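You operate a simulated robot arm through the tools that you are given. There is no shell and no other tool. Be economical: measure what you need, move in short steps, check, and stop when the job is done.

You are at the controls of a simulated robot arm. One attempt, no reset.

## Task
Press the oblong orange button two times. Take the green seal tag on the top of the sorting bench and put it away on the top of the low grey stand. Take the plain cream shoe and put it on top of the black gorseling box. Count the orange gap plates on the top of the fitting bench, then put as many of the brown grit pieces from the top of the fitting bench on the top of the low grey stand. Put the steel shim with the largest size on its label from the top of the soft bench on top of the yellow cross gauge. Take the black heel pad on the top of the long bench and put it away on the bench top across from the heel tester. Shut the jaws drawer. Press the square green key three times. Put the tall green bead dish on the top of the long bench away on the top of the high grey shelf. Take the teal strip on the top of the long bench and put it away on the top of the view bench. Take the blue grip plate that says "smooth" from the top of the water bench and put it on top of the tall silver weight. Put the black rubber block on the top of the check bench away on the top of the soft bench. Lift the blue-handled cover open. Any order will do. Set down upright: blue grip plate.
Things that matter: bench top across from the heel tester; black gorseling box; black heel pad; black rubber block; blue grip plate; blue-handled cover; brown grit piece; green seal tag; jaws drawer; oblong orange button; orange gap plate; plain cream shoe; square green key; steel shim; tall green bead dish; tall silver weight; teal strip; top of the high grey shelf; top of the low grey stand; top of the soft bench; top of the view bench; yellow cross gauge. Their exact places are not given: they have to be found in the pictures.

The check looks at the end state, three seconds after you hand in, the way a careful person would. Anything else that was tipped, shoved, dropped, spilled or broken makes it a failure. A push-on lid holds only when it is set on centred and level and pressed home; a screw cap is set on level and turned clockwise until tight.

## Robot
A 7-joint arm with a two-finger parallel gripper on a trunk, on a base that drives. Base frame: it is fixed to the floor where the robot stands at the start and does not move with it; the origin is under the middle of the robot, x ahead of it, y to its left, z up. Lengths are in m, angles in degrees, forces in N, time in s.
With the tool pointing down near the work surface it reaches from about 0.12 to 0.54 m from the robot's upright axis, wherever it stands. Its first joint turns from -166.0 to 166.0 degrees. Places, roughly: bench top across from the heel tester [0.5, 4.6, 0.9]; black gorseling box [-1.75, 2, 1]; black heel pad (4x4x2 cm) [2.2, 6.9, 0.9]; black rubber block (6x5x3 cm) [-3.7, 2.1, 0.9]; blue grip plate [-4, 4.75, 1]; blue-handled cover [2.8, 4.9, 1.3]; brown grit piece [-1.5, -1, 1]; green seal tag (4x4x4 cm) [-1.2, -0.5, 0.9]; jaws drawer [-0.7, 6.3, 0.7]; oblong orange button [0.7, 0, 0.9]; orange gap plate [-1.75, -1.5, 1]; plain cream shoe (26x10x12 cm) [-1.9, -1, 0.3]; square green key [-0.8, 6.4, 1.1]; steel shim [-1.5, 2.75, 1]; tall green bead dish (7x7x5 cm) [-3.3, 6.8, 0.9]; tall silver weight [-4, 4.5, 1]; teal strip (10x3x3 cm) [-3.8, 6.5, 0.9]; top of the high grey shelf [3.1, -1.3, 1.5]; top of the low grey stand [0.9, -3.8, 0.5]; top of the soft bench [-1.3, 3.5, 0.9]; top of the view bench [1.2, 3.9, 0.9]; yellow cross gauge (10x8x5 cm) [-1.5, 2.6, 0.9]. Payload 3.43 kg.
The tool frame sits at the grasp point between the pads (the TCP): z along the fingers, y along the line on which they close. The tips reach 0.03 m beyond it. The gripper opens to 0.094 m. The fingers are 0.028 m wide and 0.01 m thick; the gripper's body (0.05 by 0.096 m) begins 0.055 m behind the TCP.
Orientation is told as [roll, pitch, yaw] about the base's x, y, z axes, in that order, counted from this pose: with the fingers straight down and closing along the base's y, the tool's x points along the base's -x, its y along +y and its z along -z.

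## Interface
- The arm moves only by the tool apply_moves. Its argument "motion" is a list of rows, each an object (a shift or turn left out is 0, a gripper value left out holds the last) with "dp": the shift along the tool's x, y, z in m, a list of three; "turn": the turn, a rotation vector about the tool's x, y, z in degrees, a list of three; "fingers": the finger opening in m, from 0 to 0.094. In form: [{"dp": [x, y, z], "turn": [ax, ay, az], "fingers": fingers}, ...]. A call has 1 to 8 rows; each row is the pose to reach, as a shift and turn from the pose commanded when the call began, along the tool's axes at that moment. Rows are played at 5 a second. More than 0.05 m and 8.6 degrees between two rows, or a gripper value outside its range, and nothing of the call is played. Where a pose cannot be reached the arm comes as near as it can. A force on the tool above 40 N (or 10 N above the force at the start of the call, whichever is more), or a blocked arm, ends the call early, and 0.2 s more pass. The fingers move at their own pace (about 0.045 m/s each) and stop on an object; they squeeze with about 37 N. The grip force told is the motor's: it shows also when the fingers shut on nothing. Time passes only in rows, and 0.2 s behind the last, so rows that repeat a pose let the fingers close. The reply holds the time, the measured pose of the TCP, the force on the tool along the base axes, the opening and the grip force, in the units named above and with some noise, with the torque about the TCP (base axes, N m) and any sound that the robot's microphone picked up.
- Cameras (640 x 400 px; columns grow to the right, rows downward): "scene" is now at [0.5274, 0.1929, 1.3605]; the picture's right is [-0.04, -1.00, 0.00], its down [-0.64, 0.03, -0.77] and it looks along [0.77, -0.03, -0.64] (base axes); focal length 248 px, centre (320, 200). "wrist" rides on the gripper at [0.076, 0.014, -0.103] in the tool frame; the picture's right is [-0.18, 0.98, 0.00], its down [-0.75, -0.14, -0.64] and it looks along [-0.63, -0.12, 0.77] (tool axes); focal length 243 px, centre (320, 200).
- get_image(camera): a new picture of that camera. The clock stands still meanwhile.
- move_column(by): slides the trunk up (or, below 0, down) by that many m; the arm and the scene camera ride with it, the base frame stays. It gives what a move gives, with no picture.
- base_move(legs): drives the robot by 1 to 6 legs, each [ahead, left, turn to the left] in m, m and degrees, along the robot's own axes; the way and the turn of a leg run together, so that a leg with both is an arc; at most 1.5 m and 180 degrees a leg. The arm and the cameras ride along, it lands a little off, and it stops where it bumps. It gives what a move gives.
- turn_head(pan, tilt): turns the head with the scene camera to pan (to the left, within 103 degrees either way) and tilt (down, from -29 to 69), counted from straight ahead of the robot. It gives what a move gives.
- point_at(camera, pixels): for up to 12 pixels [column, row] of the newest picture of that camera ("zoom" is the newest enlarged one), the place [x, y, z] in the base frame of the surface seen there, good to about 0.002 m. The clock stands still meanwhile.
- close_up(camera, box): a new picture of the part [left, top, right, bottom] of that camera's present view, enlarged. The clock stands still meanwhile.
- job_done(): hands the job in; it is judged then, once.

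Keep the steps short. Do not move on a guess: measure, check each grasp and each placing, and mend mistakes. In all there are 378 turns and 334 pictures (those below and enlarged ones count). Leave the gripper open and the arm clear of the work at the hand-in unless told otherwise, and finish with a single line.

The tools are called after ">>>" as name(argument=value, ...) on one line, values as JSON. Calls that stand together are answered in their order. apply_moves: Moves the arm, as the interface text tells. Its arguments: {"type":"object","properties":{"motion":{"type":"array"}},"required":["motion"]} The other tools are called the same way: move_column (by) slides the trunk up or down; base_move (legs) drives the base; turn_head (pan, tilt) turns the head that bears the scene camera; get_image (camera) takes a picture; point_at (camera, pixels) gives the place of the surface under pixels of a picture; close_up (camera, box) takes an enlarged picture of a part of a camera's view; job_done () hands the job in.

At the start:

```text
time_s: 0.0
position: [0.6035, 0.2445, 1.2267]
tcp_rot: [-0.3, -0.1, 2.6]
ft_force: [0.2, -0.3, 0.2]
wrist_torque: [-0.04, 0.0, 0.01]
finger_gap: 0.0937
grasp_force: 0.1
trunk travel left (down, up): [-0.425, 0.185]
robot x, y, heading: [0.0001, 0.0026, -0.1]
head pan, tilt: [-2.5, 39.6]
```

scene: 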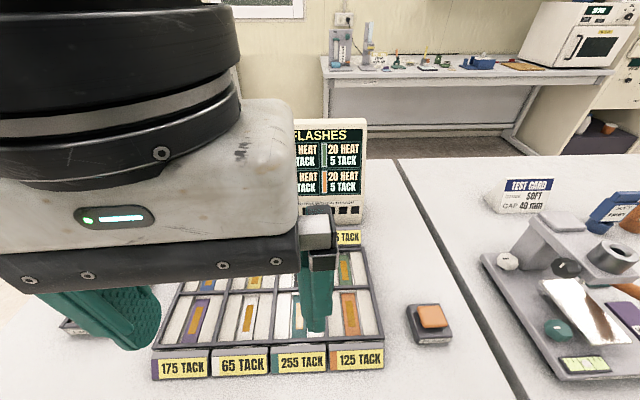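
wrist: 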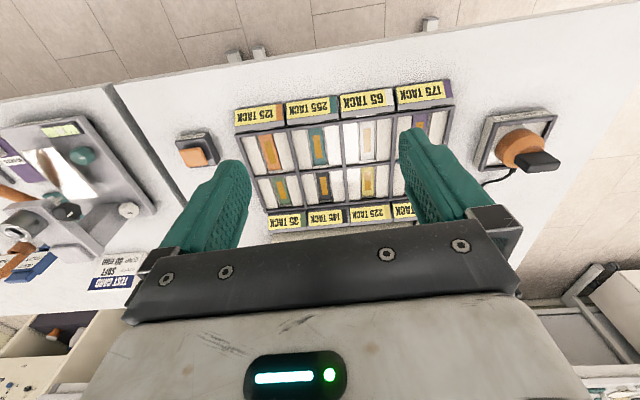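

I see an orange button at scene (432,316). I'll measure it and its surroundings.

>>> point_at(camera="scene", pixels=[[432, 316], [422, 308], [442, 308], [424, 326], [446, 325], [430, 341], [400, 350], [412, 312]])

>>> close_up(camera="scene", box=[380, 270, 480, 360])

```text
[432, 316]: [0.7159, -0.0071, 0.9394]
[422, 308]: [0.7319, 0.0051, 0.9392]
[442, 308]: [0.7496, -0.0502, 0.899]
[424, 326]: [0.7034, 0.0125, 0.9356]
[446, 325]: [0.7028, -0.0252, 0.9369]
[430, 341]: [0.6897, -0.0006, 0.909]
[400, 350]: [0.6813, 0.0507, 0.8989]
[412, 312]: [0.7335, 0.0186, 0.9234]
```

```text
4.44 times, centred on (430, 315) of scene
```

zoom: 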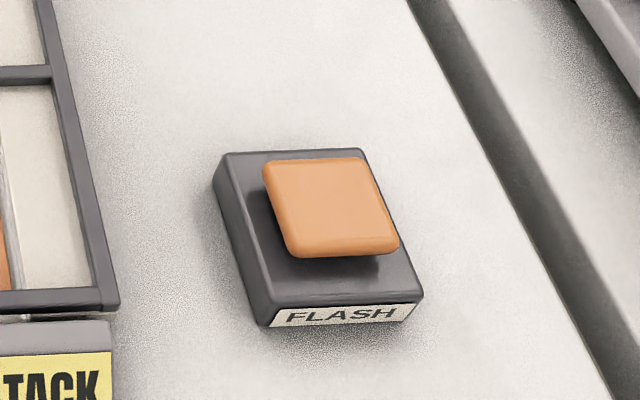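

The button lies about 0.72 m ahead, beyond reach. I'll measure the bench's near edge in the wrist picture to see how far I can drive in.

>>> point_at(camera="wrist", pixels=[[400, 50], [200, 72], [560, 25], [430, 24], [260, 55], [195, 157], [300, 60]])

>>> turn_head(pan=0, tilt=69)

>>> get_image(camera="scene")

```text
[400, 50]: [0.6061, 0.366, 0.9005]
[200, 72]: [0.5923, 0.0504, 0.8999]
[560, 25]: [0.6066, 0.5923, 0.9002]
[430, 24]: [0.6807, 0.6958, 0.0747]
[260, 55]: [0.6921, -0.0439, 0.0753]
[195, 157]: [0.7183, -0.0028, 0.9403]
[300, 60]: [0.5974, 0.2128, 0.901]
```

```text
time_s: 0.9
position: [0.6013, 0.2464, 1.2248]
tcp_rot: [-0.4, -0.1, 2.7]
ft_force: [-4.4, 21.0, -12.4]
wrist_torque: [-2.31, -1.49, -1.62]
finger_gap: 0.094
grasp_force: 0.0
trunk travel left (down, up): [-0.425, 0.185]
robot x, y, heading: [-0.0008, 0.0018, -0.4]
head pan, tilt: [0.0, 68.8]
```

```text
330 pictures are left
```

scene: 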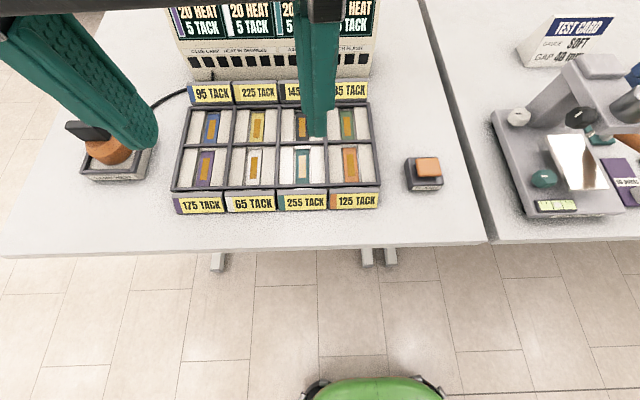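

The force reading jumped; I'll check it with a still row, and measure the base front and the bench edge.

>>> apply_moves(motion=[{"dp": [0, 0, 0]}])

>>> point_at(camera="scene", pixels=[[380, 390], [315, 392], [440, 392], [380, 240], [380, 248], [220, 268], [100, 250], [490, 240]])

```text
time_s: 1.3
position: [0.6026, 0.2439, 1.2268]
tcp_rot: [-0.3, 0.0, 2.7]
ft_force: [-3.1, 21.6, -12.7]
wrist_torque: [-2.52, -1.33, -1.74]
finger_gap: 0.0941
grasp_force: 0.1
trunk travel left (down, up): [-0.425, 0.185]
robot x, y, heading: [0.0019, 0.0019, 0.1]
head pan, tilt: [0.0, 68.8]
```

```text
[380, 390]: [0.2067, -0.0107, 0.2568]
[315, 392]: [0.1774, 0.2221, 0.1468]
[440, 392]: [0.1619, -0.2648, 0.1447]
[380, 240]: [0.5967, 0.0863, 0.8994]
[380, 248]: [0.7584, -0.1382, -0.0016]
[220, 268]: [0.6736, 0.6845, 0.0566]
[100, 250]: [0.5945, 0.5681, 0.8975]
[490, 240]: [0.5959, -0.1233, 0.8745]
```

The head seems to press on the arm. I'll tilt it back and check the force.

>>> turn_head(pan=-2.5, tilt=40)

>>> apply_moves(motion=[{"dp": [0, 0, 0]}])

```text
time_s: 2.3
position: [0.6013, 0.2439, 1.2261]
tcp_rot: [-0.3, -0.1, 2.8]
ft_force: [-0.2, 0.5, 0.3]
wrist_torque: [0.0, 0.0, -0.01]
finger_gap: 0.094
grasp_force: 0.1
trunk travel left (down, up): [-0.425, 0.185]
robot x, y, heading: [-0.0015, -0.0021, -0.1]
head pan, tilt: [-2.5, 40.0]
```

```text
time_s: 2.7
position: [0.6014, 0.2437, 1.2262]
tcp_rot: [-0.3, -0.1, 2.7]
ft_force: [0.7, 0.7, -0.1]
wrist_torque: [0.0, 0.01, -0.01]
finger_gap: 0.0941
grasp_force: 0.1
trunk travel left (down, up): [-0.425, 0.185]
robot x, y, heading: [-0.003, 0.002, -0.2]
head pan, tilt: [-2.5, 40.0]
```

Contact gone. I'll shift the arm left 0.1 m to get it away from the head, then look around.

>>> apply_moves(motion=[{"dp": [0, 0.04, 0]}, {"dp": [0, 0.08, 0]}, {"dp": [0, 0.12, 0]}])

>>> get_image(camera="scene")

```text
time_s: 3.5
position: [0.5985, 0.3634, 1.2263]
tcp_rot: [-0.3, -0.1, 2.5]
ft_force: [-0.1, -0.4, -0.4]
wrist_torque: [0.01, 0.01, -0.01]
finger_gap: 0.094
grasp_force: 0.0
trunk travel left (down, up): [-0.425, 0.185]
robot x, y, heading: [-0.0037, 0.0007, 0.1]
head pan, tilt: [-2.5, 40.0]
```

```text
329 pictures are left
```

scene: 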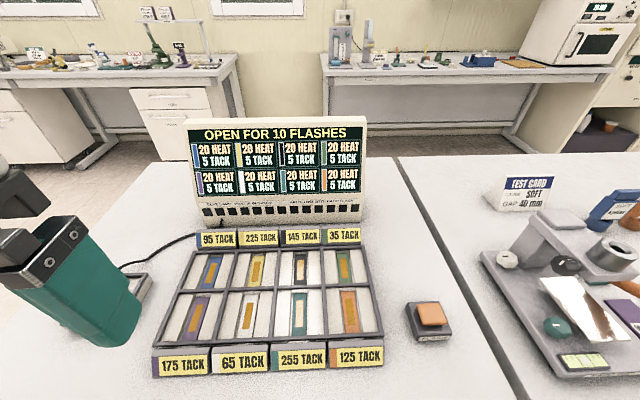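

I'll look at the arm's own geometry: pan left.

>>> turn_head(pan=100, tilt=20)

>>> get_image(camera="scene")

```text
time_s: 5.3
position: [0.5981, 0.3623, 1.2268]
tcp_rot: [-0.4, -0.1, 2.6]
ft_force: [0.0, 0.3, -0.4]
wrist_torque: [-0.04, 0.0, -0.01]
finger_gap: 0.0938
grasp_force: 0.0
trunk travel left (down, up): [-0.425, 0.185]
robot x, y, heading: [-0.0039, 0.0029, -0.3]
head pan, tilt: [100.0, 20.0]
```

```text
328 pictures are left
```

scene: 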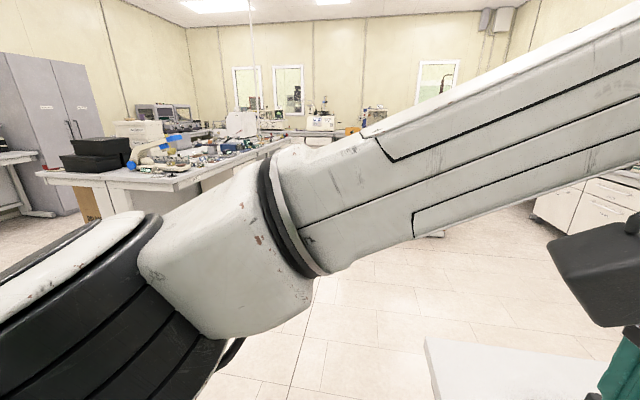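

>>> point_at(camera="scene", pixels=[[60, 250], [230, 230], [300, 220], [450, 150], [600, 80], [600, 260], [60, 380], [180, 350]])

>>> turn_head(pan=-100, tilt=45)

>>> get_image(camera="scene")

```text
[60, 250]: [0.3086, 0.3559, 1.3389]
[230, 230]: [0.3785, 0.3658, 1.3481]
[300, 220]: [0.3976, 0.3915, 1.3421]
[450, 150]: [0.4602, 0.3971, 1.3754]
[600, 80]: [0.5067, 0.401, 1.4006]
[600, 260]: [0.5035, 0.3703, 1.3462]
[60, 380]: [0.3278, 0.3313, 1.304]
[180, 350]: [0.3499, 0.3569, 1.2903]
```

```text
time_s: 8.2
position: [0.5974, 0.3621, 1.2273]
tcp_rot: [-0.3, -0.2, 2.6]
ft_force: [0.7, -0.3, -0.2]
wrist_torque: [-0.02, 0.01, 0.03]
finger_gap: 0.094
grasp_force: 0.1
trunk travel left (down, up): [-0.425, 0.185]
robot x, y, heading: [-0.0004, -0.0021, -0.1]
head pan, tilt: [-100.0, 45.0]
```

```text
327 pictures are left
```

scene: 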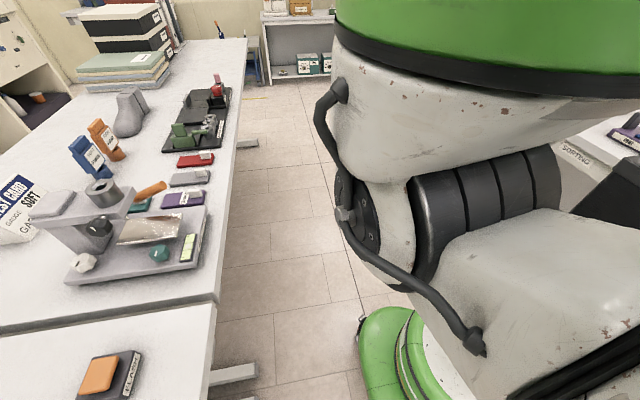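

>>> point_at(camera="scene", pixels=[[480, 50], [400, 130], [345, 215], [460, 200], [540, 280], [470, 340], [630, 100], [630, 190], [385, 350], [360, 40], [600, 380]])

```text
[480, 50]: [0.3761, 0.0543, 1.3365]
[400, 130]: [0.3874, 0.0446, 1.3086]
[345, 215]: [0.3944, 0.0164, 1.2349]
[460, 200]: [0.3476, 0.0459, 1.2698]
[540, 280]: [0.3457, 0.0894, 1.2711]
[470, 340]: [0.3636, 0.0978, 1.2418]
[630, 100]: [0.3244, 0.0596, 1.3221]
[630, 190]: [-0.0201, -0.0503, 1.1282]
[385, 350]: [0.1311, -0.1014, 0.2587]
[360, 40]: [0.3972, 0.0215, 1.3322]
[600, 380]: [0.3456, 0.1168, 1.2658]
```

The arm's upright axis seems near (0.345, 0.01), so the button is in reach. I'll straighten yaw, close the fingers and lower a bit, staying left for now.

>>> apply_moves(motion=[{"dp": [0, 0, 0.03], "turn": [0, 0, 2.6], "fingers": 0.0}, {"dp": [0, 0, 0.07], "turn": [0, 0, 2.6]}, {"dp": [0, -0.04, 0.11], "turn": [0, 0, 2.6]}, {"dp": [0, -0.08, 0.13], "turn": [0, 0, 2.6]}, {"dp": [0, -0.12, 0.14], "turn": [0, 0, 2.6]}, {"dp": [0, -0.16, 0.14], "turn": [0, 0, 2.6]}, {"dp": [0, -0.2, 0.14], "turn": [0, 0, 2.6]}])

>>> get_image(camera="scene")

```text
refused: row 3 steps farther than a row can; nothing moved
```

```text
326 pictures are left
```

scene: 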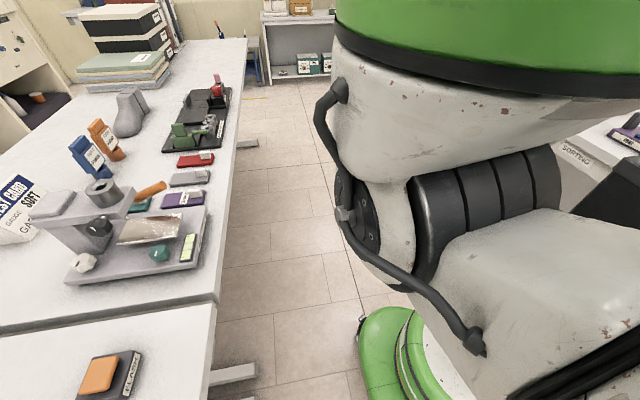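

>>> apply_moves(motion=[{"dp": [0, 0, 0.04], "turn": [0, 0, 2.6], "fingers": 0.0}, {"dp": [0, 0, 0.08], "turn": [0, 0, 2.6]}, {"dp": [0, -0.02, 0.12], "turn": [0, 0, 2.6]}, {"dp": [0, -0.06, 0.14], "turn": [0, 0, 2.6]}, {"dp": [0, -0.1, 0.14], "turn": [0, 0, 2.6]}, {"dp": [0, -0.14, 0.14], "turn": [0, 0, 2.6]}, {"dp": [0, -0.18, 0.14], "turn": [0, 0, 2.6]}])

```text
time_s: 9.8
position: [0.6064, 0.183, 1.0896]
tcp_rot: [-0.4, -0.1, 0.0]
ft_force: [-0.3, -0.2, 0.4]
wrist_torque: [0.0, -0.04, -0.02]
finger_gap: 0.0
grasp_force: 33.3
trunk travel left (down, up): [-0.425, 0.185]
robot x, y, heading: [0.0013, -0.003, -0.0]
head pan, tilt: [-100.0, 45.0]
```

No contact. Now on to above the button (0.718,-0.005), at height 1.09, then down to about 1.0.

>>> apply_moves(motion=[{"dp": [-0.02, -0.04, 0]}, {"dp": [-0.05, -0.08, 0]}, {"dp": [-0.08, -0.12, 0]}, {"dp": [-0.1, -0.16, 0.01]}, {"dp": [-0.112, -0.188, 0.04]}, {"dp": [-0.112, -0.188, 0.08]}])

>>> get_image(camera="wrist")

>>> get_image(camera="scene")

```text
time_s: 11.2
position: [0.7185, -0.0055, 1.0068]
tcp_rot: [-0.3, -0.1, 0.1]
ft_force: [-1.1, 0.9, -0.4]
wrist_torque: [0.01, 0.0, -0.02]
finger_gap: 0.0
grasp_force: 33.0
trunk travel left (down, up): [-0.425, 0.185]
robot x, y, heading: [0.0018, 0.0012, -0.0]
head pan, tilt: [-100.0, 45.0]
```

```text
325 pictures are left
```

wrist: 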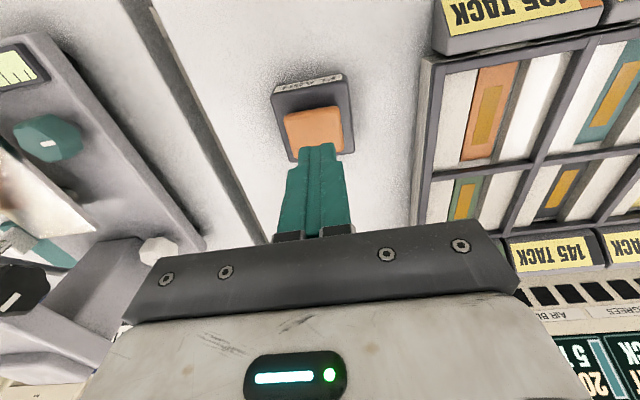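

```text
324 pictures are left
```

scene: 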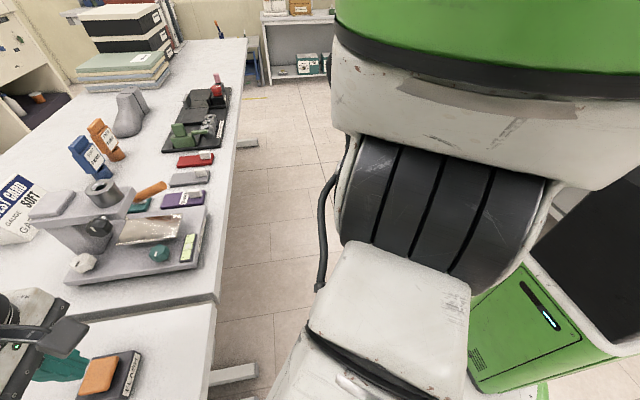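

The fingers are over the button. Pressing slowly in small steps.

>>> apply_moves(motion=[{"dp": [0, 0, 0.02]}, {"dp": [0, 0, 0.032]}, {"dp": [0, 0, 0.036]}, {"dp": [0, 0, 0.039]}, {"dp": [0, 0, 0.042]}])

```text
time_s: 12.4
position: [0.7172, -0.0042, 0.9677]
tcp_rot: [-0.3, -0.1, 0.0]
ft_force: [0.1, 0.4, 2.2]
wrist_torque: [0.01, 0.07, 0.01]
finger_gap: 0.0
grasp_force: 32.5
trunk travel left (down, up): [-0.425, 0.185]
robot x, y, heading: [0.0008, -0.0001, -0.1]
head pan, tilt: [-100.0, 45.0]
heard: click
```

A click: one press. I lift clear and press the second time.

>>> apply_moves(motion=[{"dp": [0, 0, -0.015]}, {"dp": [0, 0, -0.035]}, {"dp": [0, 0, -0.035]}])

>>> apply_moves(motion=[{"dp": [0, 0, 0.02]}, {"dp": [0, 0, 0.028]}, {"dp": [0, 0, 0.032]}, {"dp": [0, 0, 0.035]}])

>>> apply_moves(motion=[{"dp": [0, 0, -0.015]}, {"dp": [0, 0, -0.035]}])

```text
time_s: 13.2
position: [0.7175, -0.0059, 1.001]
tcp_rot: [-0.3, 0.0, 0.0]
ft_force: [0.1, 0.7, 0.5]
wrist_torque: [0.02, -0.01, -0.02]
finger_gap: 0.0003
grasp_force: 33.0
trunk travel left (down, up): [-0.425, 0.185]
robot x, y, heading: [0.0016, 0.0026, -0.1]
head pan, tilt: [-100.0, 45.0]
```

```text
time_s: 14.2
position: [0.7186, -0.0061, 0.9669]
tcp_rot: [-0.3, -0.1, 0.0]
ft_force: [0.8, -0.9, 2.2]
wrist_torque: [-0.03, -0.04, -0.01]
finger_gap: 0.0
grasp_force: 33.0
trunk travel left (down, up): [-0.425, 0.185]
robot x, y, heading: [-0.0013, 0.0038, 0.0]
head pan, tilt: [-100.0, 45.0]
heard: click
```

```text
time_s: 14.8
position: [0.7174, -0.0042, 1.0029]
tcp_rot: [-0.4, -0.1, 0.0]
ft_force: [-0.2, 1.1, 0.7]
wrist_torque: [0.03, -0.03, 0.01]
finger_gap: 0.0
grasp_force: 33.1
trunk travel left (down, up): [-0.425, 0.185]
robot x, y, heading: [-0.0015, 0.002, -0.0]
head pan, tilt: [-100.0, 45.0]
```

Two clicks heard. I raise the arm to a travel pose and look around for driving.

>>> apply_moves(motion=[{"dp": [0.03, 0, -0.04], "fingers": 0.06}, {"dp": [0.06, 0, -0.08]}, {"dp": [0.09, 0, -0.12]}, {"dp": [0.12, 0, -0.16]}])

>>> turn_head(pan=0, tilt=35)

>>> get_image(camera="scene")

>>> turn_head(pan=-100, tilt=20)

>>> get_image(camera="scene")

>>> turn_head(pan=100, tilt=25)

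>>> get_image(camera="scene")

```text
time_s: 15.8
position: [0.5945, -0.01, 1.1561]
tcp_rot: [-1.8, 1.3, -0.6]
ft_force: [-0.3, -0.8, -0.5]
wrist_torque: [0.0, 0.01, 0.01]
finger_gap: 0.0601
grasp_force: 0.0
trunk travel left (down, up): [-0.425, 0.185]
robot x, y, heading: [0.0005, -0.0024, -0.2]
head pan, tilt: [-100.0, 45.0]
```

```text
time_s: 17.6
position: [0.5955, -0.0079, 1.1573]
tcp_rot: [-1.8, 1.0, -0.4]
ft_force: [-0.3, -0.5, 0.0]
wrist_torque: [-0.01, -0.05, -0.04]
finger_gap: 0.0599
grasp_force: 0.0
trunk travel left (down, up): [-0.425, 0.185]
robot x, y, heading: [-0.0026, 0.0017, 0.1]
head pan, tilt: [0.0, 35.0]
```

```text
323 pictures are left
```

scene: 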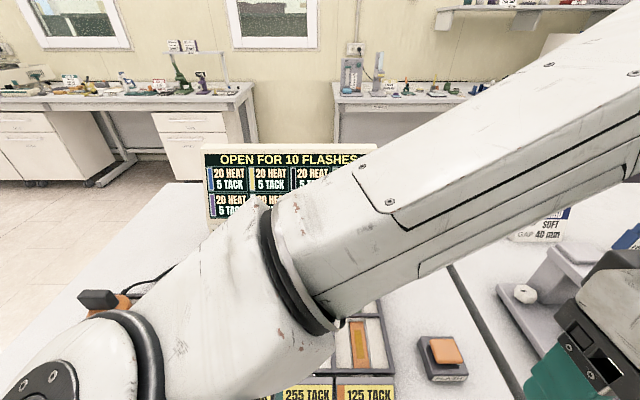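

```text
time_s: 19.3
position: [0.5933, -0.0067, 1.1562]
tcp_rot: [-1.9, 1.1, -0.2]
ft_force: [-0.8, 0.3, 0.0]
wrist_torque: [-0.01, 0.01, -0.01]
finger_gap: 0.0598
grasp_force: 0.1
trunk travel left (down, up): [-0.425, 0.185]
robot x, y, heading: [-0.0026, 0.0021, -0.1]
head pan, tilt: [-100.0, 20.0]
```

```text
322 pictures are left
```

scene: 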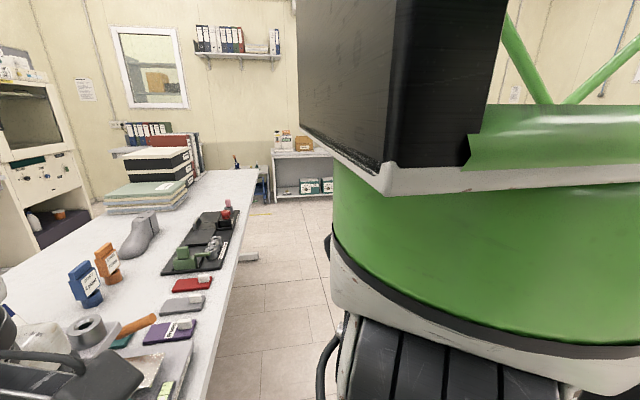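

```text
time_s: 22.2
position: [0.5948, -0.007, 1.1571]
tcp_rot: [-1.8, 1.1, -0.2]
ft_force: [0.4, 0.3, 0.5]
wrist_torque: [-0.01, -0.04, -0.02]
finger_gap: 0.06
grasp_force: 0.1
trunk travel left (down, up): [-0.425, 0.185]
robot x, y, heading: [-0.0024, 0.0007, -0.1]
head pan, tilt: [100.0, 25.0]
```

```text
321 pictures are left
```

scene: 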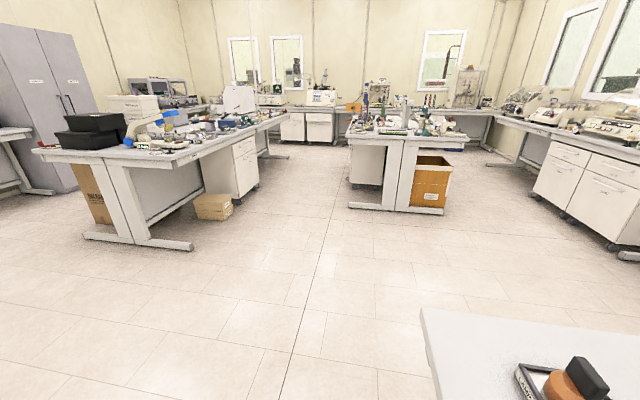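

Behind me is open floor. I'll turn left 130° toward the sorting bench and look.

>>> base_move(legs=[[-0.1, 0.1, 0], [0, 0, 130]])

>>> turn_head(pan=60, tilt=35)

>>> get_image(camera="scene")

```text
time_s: 29.1
position: [-0.5029, 0.5314, 1.1581]
tcp_rot: [-1.9, 1.1, 133.4]
ft_force: [0.2, -0.1, 0.4]
wrist_torque: [0.03, -0.01, -0.01]
finger_gap: 0.0599
grasp_force: 0.1
trunk travel left (down, up): [-0.425, 0.185]
robot x, y, heading: [-0.0998, 0.0954, 133.5]
head pan, tilt: [100.0, 25.0]
```

```text
time_s: 30.1
position: [-0.5048, 0.5316, 1.1568]
tcp_rot: [-1.9, 1.2, 133.5]
ft_force: [0.0, 0.1, -0.6]
wrist_torque: [-0.01, -0.01, 0.01]
finger_gap: 0.0601
grasp_force: 0.0
trunk travel left (down, up): [-0.425, 0.185]
robot x, y, heading: [-0.1025, 0.0957, 133.8]
head pan, tilt: [60.0, 35.0]
```

```text
320 pictures are left
```

scene: 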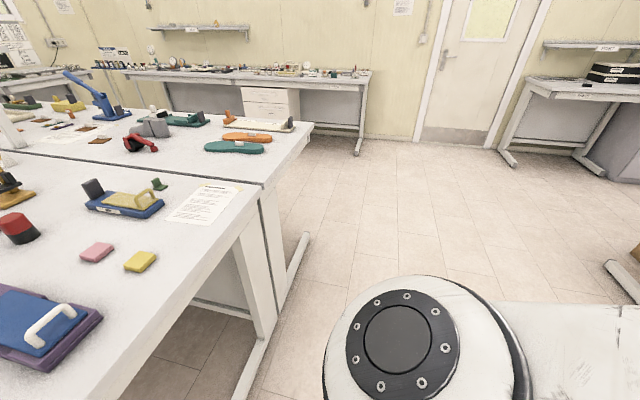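

I see the sorting bench on the left with a small green piece at (160,184). Zoom and measure.

>>> close_up(camera="scene", box=[0, 60, 320, 260])

>>> point_at(camera="scene", pixels=[[160, 181], [160, 189], [262, 190], [235, 236], [312, 124], [100, 395], [100, 150], [140, 205], [45, 130], [298, 240], [250, 135], [240, 365]])

```text
2.00 times, centred on (160, 160) of scene
```

zoom: 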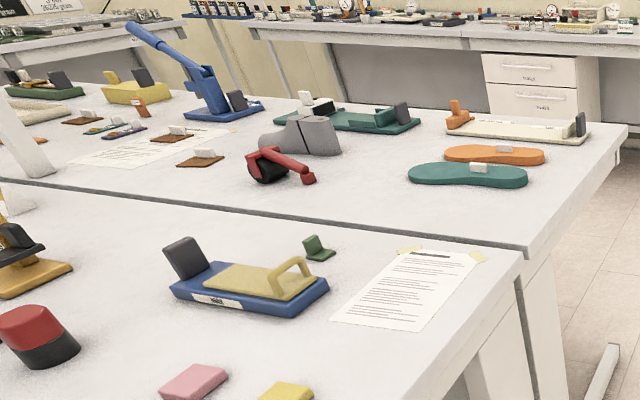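

```text
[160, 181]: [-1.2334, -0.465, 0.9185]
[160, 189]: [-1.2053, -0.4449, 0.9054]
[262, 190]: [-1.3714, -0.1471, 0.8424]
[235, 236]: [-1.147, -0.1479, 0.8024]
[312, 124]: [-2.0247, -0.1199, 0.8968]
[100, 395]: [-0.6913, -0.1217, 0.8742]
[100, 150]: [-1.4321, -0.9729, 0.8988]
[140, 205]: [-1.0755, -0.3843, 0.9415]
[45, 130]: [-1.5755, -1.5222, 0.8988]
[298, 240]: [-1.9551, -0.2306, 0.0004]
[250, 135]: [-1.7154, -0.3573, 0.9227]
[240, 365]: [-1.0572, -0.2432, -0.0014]
```

The tag is at about (-1.22,-0.455) on the sorting bench, bench end at y≈-0.13. I drive to (-1.22,0.30) facing the bench (-y), with the trunk raised a bit.

>>> move_column(by=0.08)

>>> base_move(legs=[[0, 0, 46.2], [0, -0.204, 0], [1.12, 0, 0], [0, 0, 90]])

>>> turn_head(pan=0, tilt=45)

>>> get_image(camera="scene")

>>> get_image(camera="wrist")

```text
time_s: 31.3
position: [-0.5048, 0.5314, 1.2374]
tcp_rot: [-1.9, 1.1, 133.4]
ft_force: [0.1, -0.3, 0.1]
wrist_torque: [-0.02, -0.02, 0.03]
finger_gap: 0.0598
grasp_force: 0.1
trunk travel left (down, up): [-0.505, 0.105]
robot x, y, heading: [-0.0985, 0.097, 133.4]
head pan, tilt: [60.0, 35.0]
```

```text
time_s: 44.2
position: [-1.2144, -0.3164, 1.2371]
tcp_rot: [-1.9, 1.1, -88.5]
ft_force: [-0.2, -0.2, 0.0]
wrist_torque: [0.01, -0.01, 0.0]
finger_gap: 0.06
grasp_force: 0.0
trunk travel left (down, up): [-0.505, 0.105]
robot x, y, heading: [-1.2232, 0.2797, -88.4]
head pan, tilt: [60.0, 35.0]
```

```text
time_s: 45.5
position: [-1.2136, -0.3161, 1.238]
tcp_rot: [-2.0, 1.0, -88.5]
ft_force: [0.2, -0.3, -0.1]
wrist_torque: [0.0, -0.04, -0.01]
finger_gap: 0.0601
grasp_force: 0.0
trunk travel left (down, up): [-0.505, 0.105]
robot x, y, heading: [-1.2248, 0.2772, -88.4]
head pan, tilt: [0.0, 45.0]
```

```text
318 pictures are left
```

scene: 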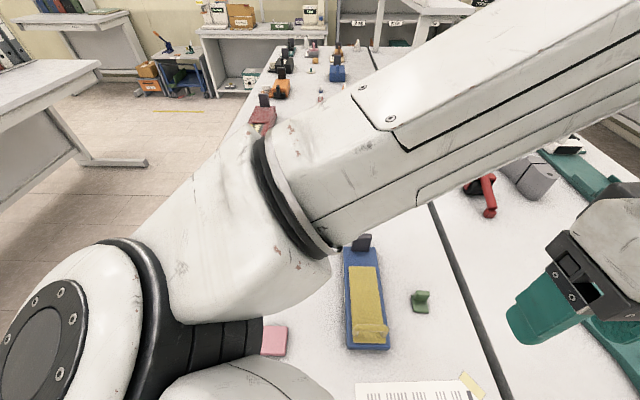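

```text
317 pictures are left
```

wrist: 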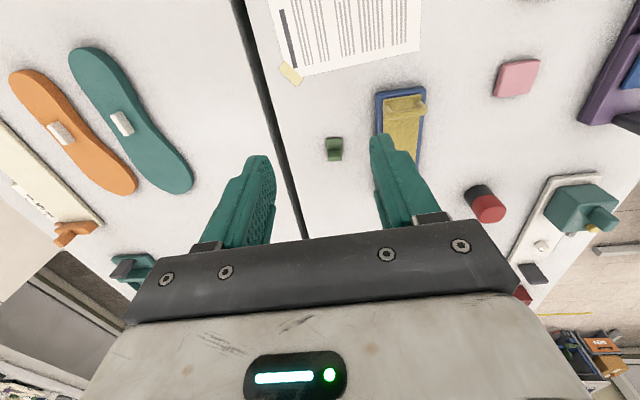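

>>> close_up(camera="wrist", box=[294, 120, 374, 170])

>>> point_at(camera="zoom", pixels=[[315, 160], [315, 200], [315, 235], [250, 160], [380, 160], [260, 300], [380, 300], [315, 290], [385, 230], [255, 230]])

>>> close_up(camera="scene", box=[390, 280, 450, 320])

```text
8.00 times, centred on (334, 145) of wrist
```

zoom: 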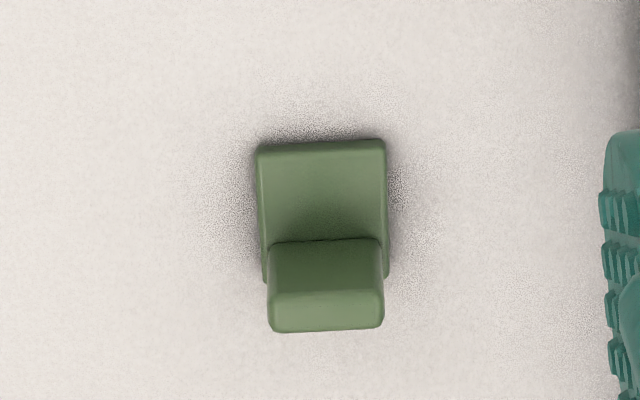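

```text
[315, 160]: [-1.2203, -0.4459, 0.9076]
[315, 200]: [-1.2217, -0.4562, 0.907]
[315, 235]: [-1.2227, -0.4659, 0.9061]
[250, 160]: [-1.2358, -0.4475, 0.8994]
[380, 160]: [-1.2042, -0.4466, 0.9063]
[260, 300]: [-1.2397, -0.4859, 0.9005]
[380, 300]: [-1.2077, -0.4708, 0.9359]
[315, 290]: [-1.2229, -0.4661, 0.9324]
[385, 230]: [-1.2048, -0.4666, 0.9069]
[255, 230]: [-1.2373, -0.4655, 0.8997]
```

```text
10.00 times, centred on (420, 300) of scene
```

zoom: 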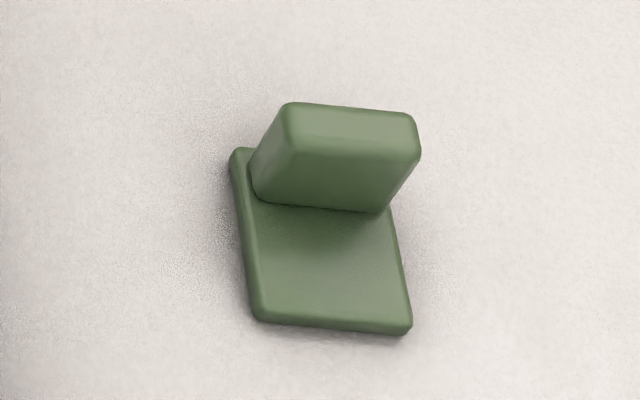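

The tag's upright is about 28 mm wide along x, centred (-1.220,-0.471), top z 0.937. I move above it first.

>>> apply_moves(motion=[{"dp": [-0.026, -0.002, 0.036]}, {"dp": [-0.052, -0.004, 0.072]}, {"dp": [-0.078, -0.006, 0.108]}, {"dp": [-0.104, -0.008, 0.144]}, {"dp": [-0.13, -0.01, 0.18]}, {"dp": [-0.155, -0.011, 0.216]}, {"dp": [-0.155, -0.011, 0.228]}])

>>> get_image(camera="wrist")

```text
time_s: 47.1
position: [-1.2278, -0.4698, 1.0052]
tcp_rot: [-1.8, 1.0, -88.4]
ft_force: [0.7, 0.0, 0.2]
wrist_torque: [-0.03, 0.01, -0.02]
finger_gap: 0.06
grasp_force: 0.1
trunk travel left (down, up): [-0.505, 0.105]
robot x, y, heading: [-1.221, 0.2808, -88.5]
head pan, tilt: [0.0, 45.0]
```

```text
314 pictures are left
```

wrist: 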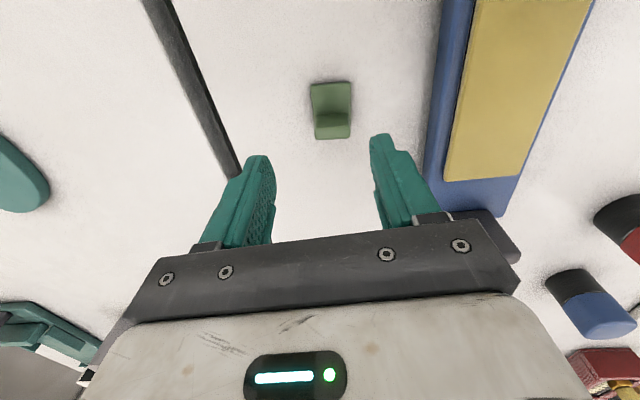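

>>> point_at(camera="wrist", pixels=[[432, 120], [425, 175], [480, 215], [330, 132], [316, 118], [349, 118]])

>>> apply_moves(motion=[{"dp": [0.0, 0.0073, 0.02], "turn": [-2, -1, 1.5], "fingers": 0.05}, {"dp": [0.0, 0.0073, 0.03], "turn": [-2, -1, 1.5]}])

```text
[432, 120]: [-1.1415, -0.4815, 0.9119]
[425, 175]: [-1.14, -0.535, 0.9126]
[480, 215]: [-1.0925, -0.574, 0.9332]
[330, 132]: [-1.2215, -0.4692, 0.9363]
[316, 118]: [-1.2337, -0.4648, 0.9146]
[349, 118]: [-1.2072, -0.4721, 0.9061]
```

```text
time_s: 47.7
position: [-1.2217, -0.4677, 0.9762]
tcp_rot: [0.1, 0.0, -90.0]
ft_force: [0.3, -0.7, -0.2]
wrist_torque: [-0.01, 0.04, 0.0]
finger_gap: 0.0502
grasp_force: 0.0
trunk travel left (down, up): [-0.505, 0.105]
robot x, y, heading: [-1.2235, 0.2801, -88.5]
head pan, tilt: [0.0, 45.0]
```

Orientation is now straight. Descend to TCP z 0.939 and close.

>>> apply_moves(motion=[{"dp": [-0.003, 0.001, 0.02]}, {"dp": [-0.003, 0.001, 0.037]}, {"dp": [-0.003, 0.001, 0.037], "fingers": 0.0}, {"dp": [-0.003, 0.001, 0.037]}, {"dp": [-0.003, 0.001, 0.037]}, {"dp": [-0.003, 0.001, 0.037]}])

>>> apply_moves(motion=[{"dp": [0, 0, -0.04]}, {"dp": [0, 0, -0.08]}, {"dp": [0, 0, -0.12]}, {"dp": [0, 0, -0.16]}])

>>> get_image(camera="wrist")

```text
time_s: 49.1
position: [-1.2195, -0.4704, 0.9399]
tcp_rot: [0.0, 0.1, -90.0]
ft_force: [-0.1, 0.2, 0.9]
wrist_torque: [0.04, 0.06, 0.03]
finger_gap: 0.0267
grasp_force: 36.9
trunk travel left (down, up): [-0.505, 0.105]
robot x, y, heading: [-1.2247, 0.2742, -88.3]
head pan, tilt: [0.0, 45.0]
```

```text
time_s: 50.1
position: [-1.2223, -0.4698, 1.0998]
tcp_rot: [0.1, 0.1, -89.9]
ft_force: [-0.1, -0.6, 0.0]
wrist_torque: [-0.02, 0.02, 0.02]
finger_gap: 0.0266
grasp_force: 37.2
trunk travel left (down, up): [-0.505, 0.105]
robot x, y, heading: [-1.2227, 0.2774, -88.4]
head pan, tilt: [0.0, 45.0]
```

```text
313 pictures are left
```

wrist: 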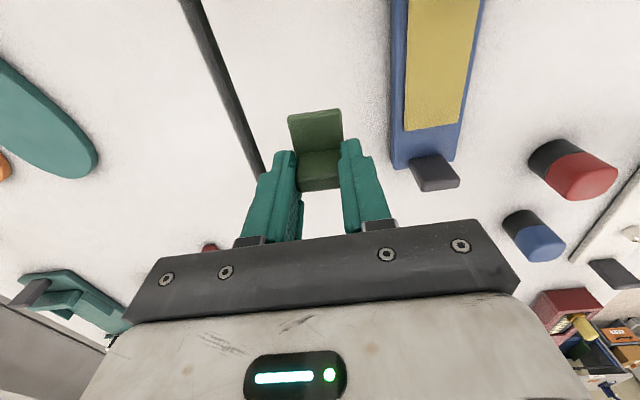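

Tag held (gap 0.0267). Now I need the way to the low grey stand around (0.9,-3.8); I measure some things in the scene view to map the aisle.

>>> get_image(camera="scene")

>>> point_at(camera="scene", pixels=[[230, 130], [265, 60], [95, 65], [15, 120], [175, 55], [205, 95], [150, 75], [130, 160], [250, 30], [70, 20], [215, 60], [120, 85]])

```text
312 pictures are left
```

scene: 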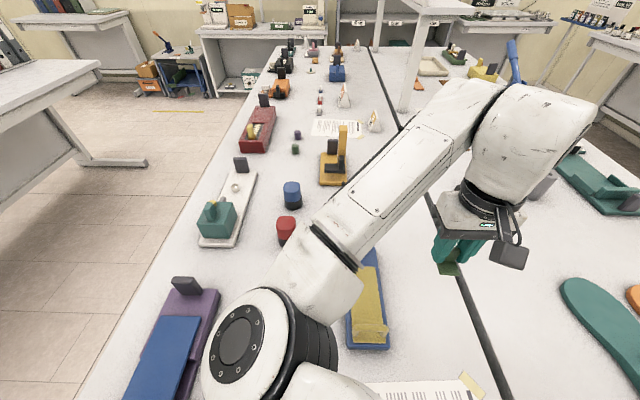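

```text
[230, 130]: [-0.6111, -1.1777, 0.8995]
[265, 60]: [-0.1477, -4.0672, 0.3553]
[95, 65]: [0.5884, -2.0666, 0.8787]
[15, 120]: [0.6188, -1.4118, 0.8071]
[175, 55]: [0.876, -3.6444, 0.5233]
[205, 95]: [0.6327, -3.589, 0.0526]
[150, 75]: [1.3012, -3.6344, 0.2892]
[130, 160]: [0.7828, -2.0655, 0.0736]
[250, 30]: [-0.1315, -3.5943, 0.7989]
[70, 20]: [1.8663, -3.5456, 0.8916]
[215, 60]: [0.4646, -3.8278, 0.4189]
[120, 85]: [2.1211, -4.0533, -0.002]
```

Stand top is around (0.65–1.1, -3.6…-4, 0.52). I drive: out to the aisle (x≈0), then down it.

>>> apply_moves(motion=[{"dp": [0.02, 0, -0.04]}, {"dp": [0.04, 0, -0.07]}, {"dp": [0.06, 0, -0.1]}])

>>> base_move(legs=[[0, 0, 88.4], [1.14, 0, 0], [0, 0, -90], [1.5, 0, 0], [1.4, 0, 0]])

>>> get_image(camera="scene")

```text
time_s: 50.9
position: [-1.2238, -0.4094, 1.1993]
tcp_rot: [0.1, 0.1, -90.0]
ft_force: [0.7, -0.3, -0.7]
wrist_torque: [-0.02, -0.02, -0.01]
finger_gap: 0.0267
grasp_force: 36.8
trunk travel left (down, up): [-0.505, 0.105]
robot x, y, heading: [-1.2243, 0.2795, -88.9]
head pan, tilt: [0.0, 45.0]
```

```text
time_s: 77.8
position: [-0.0313, -3.2969, 1.2003]
tcp_rot: [0.1, 0.0, -92.1]
ft_force: [0.0, 1.3, -0.5]
wrist_torque: [-0.06, 0.01, 0.02]
finger_gap: 0.0264
grasp_force: 36.9
trunk travel left (down, up): [-0.505, 0.105]
robot x, y, heading: [-0.0022, -2.6073, -90.3]
head pan, tilt: [0.0, 45.0]
```

```text
311 pictures are left
```

scene: 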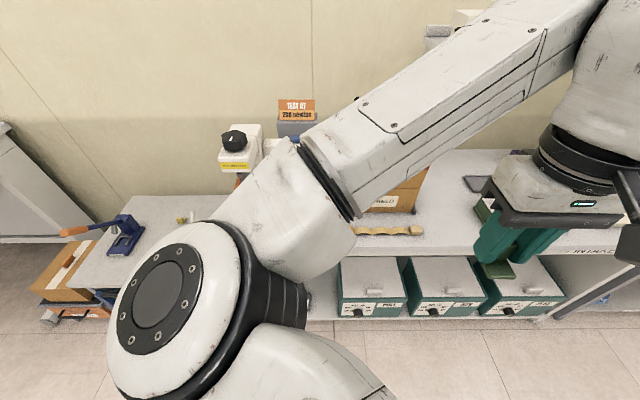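

Strafe left 0.87 toward the stand and view it.

>>> base_move(legs=[[0, 0.87, 0]])

>>> turn_head(pan=0, tilt=55)

>>> get_image(camera="scene")

>>> get_image(camera="wrist")

```text
time_s: 82.3
position: [0.8178, -3.3028, 1.1995]
tcp_rot: [0.0, 0.0, -91.8]
ft_force: [0.4, -0.5, 0.7]
wrist_torque: [-0.02, 0.02, 0.01]
finger_gap: 0.0267
grasp_force: 37.1
trunk travel left (down, up): [-0.505, 0.105]
robot x, y, heading: [0.839, -2.6148, -90.5]
head pan, tilt: [0.0, 45.0]
```

```text
time_s: 83.0
position: [0.8182, -3.3023, 1.1998]
tcp_rot: [0.0, 0.0, -91.7]
ft_force: [0.2, 0.6, -0.1]
wrist_torque: [0.01, 0.0, -0.01]
finger_gap: 0.0261
grasp_force: 36.8
trunk travel left (down, up): [-0.505, 0.105]
robot x, y, heading: [0.8434, -2.6177, -90.0]
head pan, tilt: [0.0, 55.0]
```

```text
310 pictures are left
```

scene: 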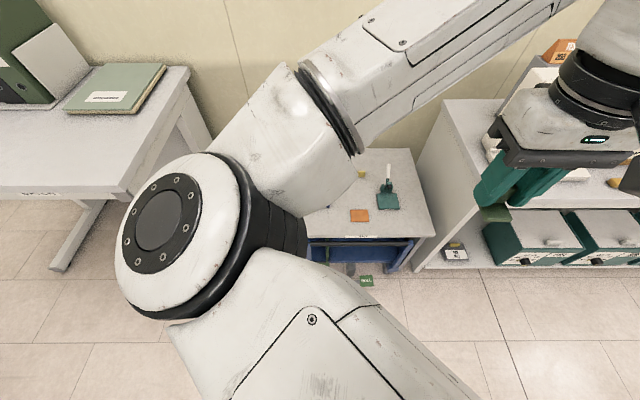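

```text
309 pictures are left
```

wrist: 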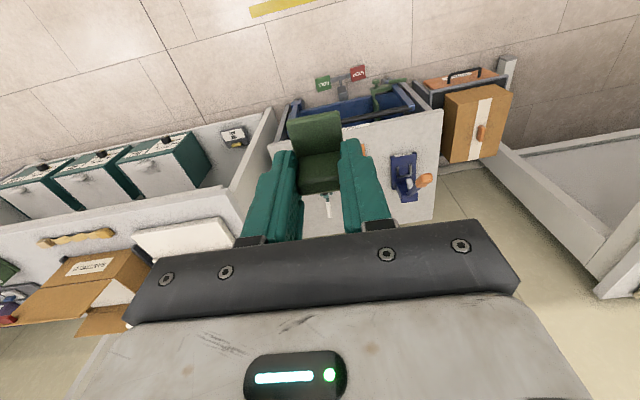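

I'll measure the stand's extents and its items in both views.

>>> point_at(camera="scene", pixels=[[433, 234], [412, 152], [310, 232], [360, 215], [388, 200], [361, 173], [350, 190], [405, 220], [340, 225]])

>>> point_at(camera="wrist", pixels=[[440, 112], [432, 220], [405, 175], [395, 157], [418, 198], [325, 205], [270, 147], [400, 130], [365, 150], [415, 155]])

```text
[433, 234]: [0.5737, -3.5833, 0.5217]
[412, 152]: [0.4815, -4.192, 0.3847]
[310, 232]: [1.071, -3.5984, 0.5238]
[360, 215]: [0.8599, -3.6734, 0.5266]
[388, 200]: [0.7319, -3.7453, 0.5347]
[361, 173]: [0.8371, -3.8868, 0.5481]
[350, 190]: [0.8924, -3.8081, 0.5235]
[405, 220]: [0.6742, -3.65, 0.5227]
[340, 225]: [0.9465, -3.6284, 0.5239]
```

```text
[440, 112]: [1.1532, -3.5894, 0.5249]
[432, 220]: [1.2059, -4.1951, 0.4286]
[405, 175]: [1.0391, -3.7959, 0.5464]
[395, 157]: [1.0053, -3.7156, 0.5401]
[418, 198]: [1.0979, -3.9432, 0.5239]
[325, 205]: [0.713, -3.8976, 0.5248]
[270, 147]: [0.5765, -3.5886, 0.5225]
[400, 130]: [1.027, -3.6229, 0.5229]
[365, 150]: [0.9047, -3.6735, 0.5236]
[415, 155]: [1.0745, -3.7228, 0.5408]
```

Free spot at (0.92,-3.80), clear of the blue tool, orange and green items. Drive ahead 0.42 and lower the trunk 0.4.

>>> base_move(legs=[[0.42, 0, 0]])

>>> move_column(by=-0.4)

>>> get_image(camera="wrist")

```text
time_s: 85.6
position: [0.8126, -3.7258, 1.2]
tcp_rot: [0.1, 0.1, -92.0]
ft_force: [-0.2, -0.1, 0.1]
wrist_torque: [0.02, -0.01, 0.01]
finger_gap: 0.0264
grasp_force: 37.3
trunk travel left (down, up): [-0.505, 0.105]
robot x, y, heading: [0.837, -3.0371, -90.3]
head pan, tilt: [0.0, 55.0]
```

```text
time_s: 89.4
position: [0.8127, -3.7256, 0.7988]
tcp_rot: [0.0, 0.0, -92.0]
ft_force: [0.4, -0.4, -0.5]
wrist_torque: [-0.01, -0.01, 0.02]
finger_gap: 0.0264
grasp_force: 37.5
trunk travel left (down, up): [-0.105, 0.505]
robot x, y, heading: [0.8347, -3.037, -90.5]
head pan, tilt: [0.0, 55.0]
```

```text
308 pictures are left
```

wrist: 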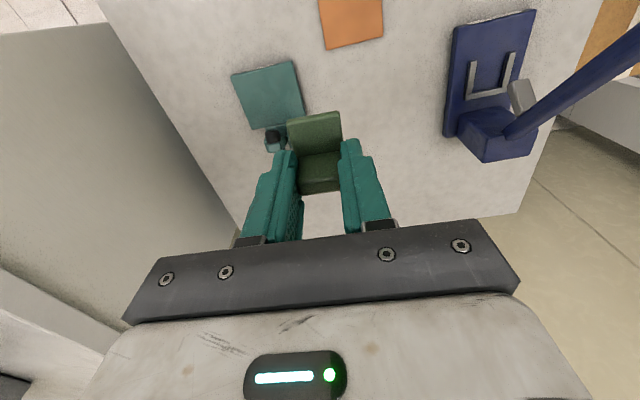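

>>> point_at(camera="wrist", pixels=[[452, 40], [447, 130], [487, 160], [350, 45], [380, 40], [270, 120], [305, 110], [400, 210], [515, 210]])

```text
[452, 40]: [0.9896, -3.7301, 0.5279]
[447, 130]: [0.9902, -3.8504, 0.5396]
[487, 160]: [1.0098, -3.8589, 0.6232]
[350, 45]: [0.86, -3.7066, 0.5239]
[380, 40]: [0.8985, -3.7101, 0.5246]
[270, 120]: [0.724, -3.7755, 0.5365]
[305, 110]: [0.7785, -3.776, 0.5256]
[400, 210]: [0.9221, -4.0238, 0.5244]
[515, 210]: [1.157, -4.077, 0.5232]
```

>>> apply_moves(motion=[{"dp": [-0.02, 0.035, 0.0]}, {"dp": [-0.04, 0.07, 0.02]}, {"dp": [-0.06, 0.1, 0.05]}, {"dp": [-0.0705, 0.1148, 0.09]}, {"dp": [-0.0705, 0.1148, 0.13]}, {"dp": [-0.0705, 0.1148, 0.17]}, {"dp": [-0.0705, 0.1148, 0.2]}])

```text
time_s: 91.2
position: [0.9581, -3.8073, 0.6001]
tcp_rot: [0.1, -0.1, -89.9]
ft_force: [0.7, 1.0, -0.3]
wrist_torque: [-0.03, 0.0, 0.01]
finger_gap: 0.0264
grasp_force: 37.2
trunk travel left (down, up): [-0.105, 0.505]
robot x, y, heading: [0.8453, -3.0462, -89.1]
head pan, tilt: [0.0, 55.0]
stopped in row 7: the arm was blocked; the commanded pose is now the measured one
```

Blocked and the base got nudged. I lift slightly and look at what touches.

>>> apply_moves(motion=[{"dp": [0, 0, -0.03]}])

>>> get_image(camera="scene")

>>> get_image(camera="wrist")

```text
time_s: 91.6
position: [0.9536, -3.8046, 0.6315]
tcp_rot: [0.3, 0.0, -90.1]
ft_force: [0.1, 0.3, 0.3]
wrist_torque: [-0.01, 0.03, 0.01]
finger_gap: 0.0262
grasp_force: 36.6
trunk travel left (down, up): [-0.105, 0.505]
robot x, y, heading: [0.8443, -3.0378, -89.3]
head pan, tilt: [0.0, 55.0]
```

```text
307 pictures are left
```

scene: 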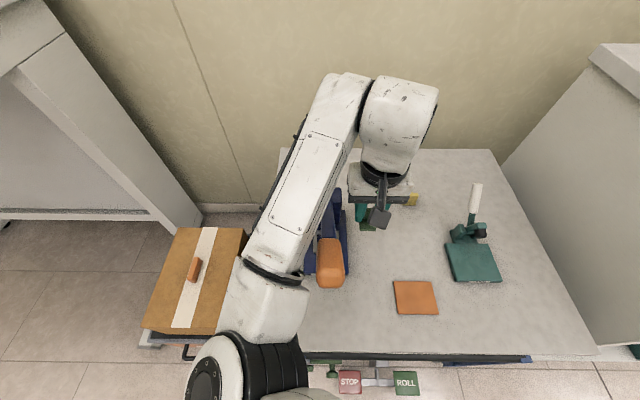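

```text
306 pictures are left
```

wrist: 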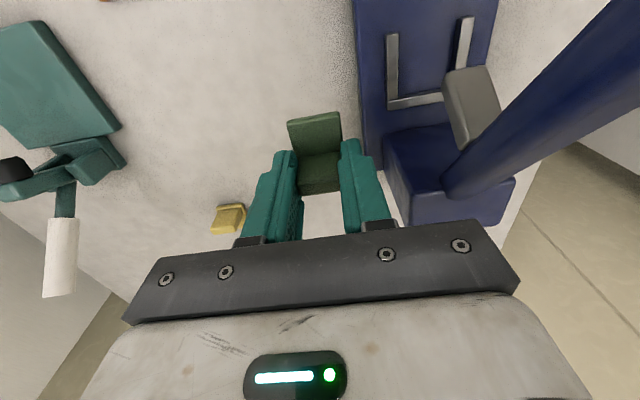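

The forearm probably touched the blue lever tool's handle. I raise and move right, away from it, then check the tool's pose.

>>> apply_moves(motion=[{"dp": [0, -0.02, -0.03]}, {"dp": [0, -0.05, -0.06]}, {"dp": [0, -0.09, -0.08]}, {"dp": [0, -0.13, -0.1]}])

>>> get_image(camera="scene")

>>> get_image(camera="wrist")

```text
time_s: 92.6
position: [0.8162, -3.8147, 0.7266]
tcp_rot: [0.3, 0.2, -90.6]
ft_force: [-3.1, -0.2, -2.7]
wrist_torque: [0.13, -0.27, 0.0]
finger_gap: 0.0264
grasp_force: 37.0
trunk travel left (down, up): [-0.105, 0.505]
robot x, y, heading: [0.8489, -3.0448, -89.8]
head pan, tilt: [0.0, 55.0]
```

```text
305 pictures are left
```

scene: 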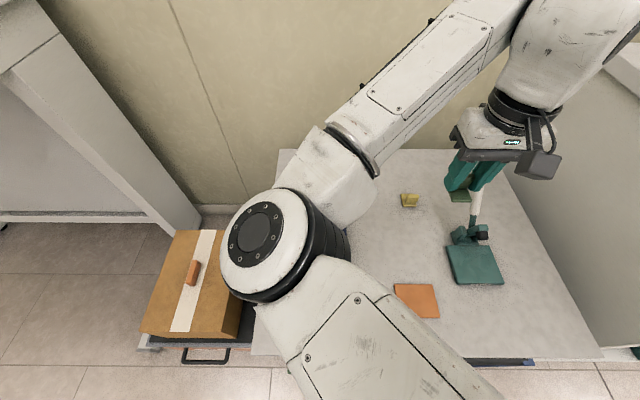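

```text
304 pictures are left
```

wrist: 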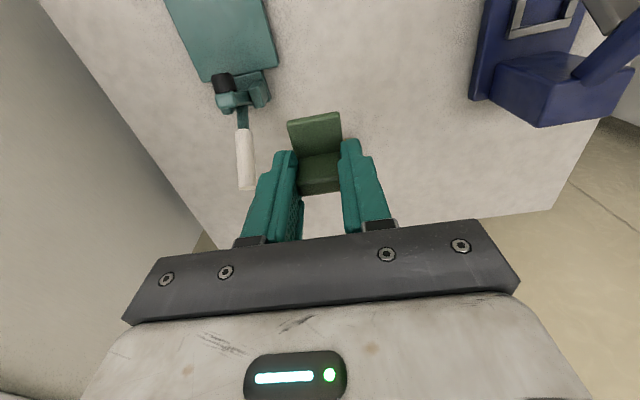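

A small side force — perhaps the white handle of the green stamp against the left finger. I back off straight toward +x and up.

>>> apply_moves(motion=[{"dp": [0, 0.02, 0]}, {"dp": [0, 0.03, -0.03]}, {"dp": [0, 0.03, -0.07]}])

>>> get_image(camera="wrist")

>>> point_at(camera="scene", pixels=[[474, 205], [468, 232], [450, 255], [500, 282], [455, 285], [416, 287], [410, 200]])

```text
time_s: 93.4
position: [0.8522, -3.8075, 0.7983]
tcp_rot: [0.2, -0.1, -90.0]
ft_force: [-0.4, -0.1, 0.1]
wrist_torque: [0.01, 0.01, -0.02]
finger_gap: 0.0263
grasp_force: 37.0
trunk travel left (down, up): [-0.105, 0.505]
robot x, y, heading: [0.843, -3.0455, -89.1]
head pan, tilt: [0.0, 55.0]
```

```text
303 pictures are left
```

wrist: 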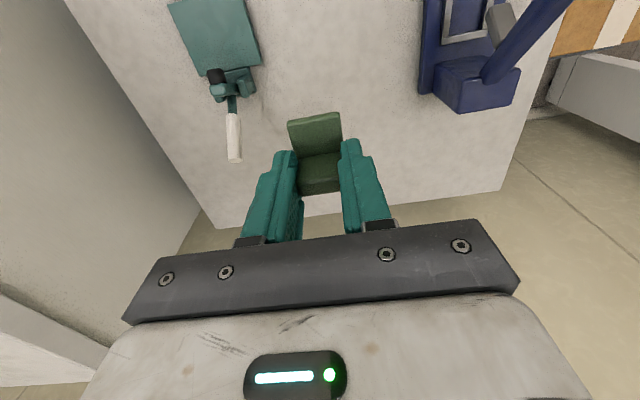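

```text
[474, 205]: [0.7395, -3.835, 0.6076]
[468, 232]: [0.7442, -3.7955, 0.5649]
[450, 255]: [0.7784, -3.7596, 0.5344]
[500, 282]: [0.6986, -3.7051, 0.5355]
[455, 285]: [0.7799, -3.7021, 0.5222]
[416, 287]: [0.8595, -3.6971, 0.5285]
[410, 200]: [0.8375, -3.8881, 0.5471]
```

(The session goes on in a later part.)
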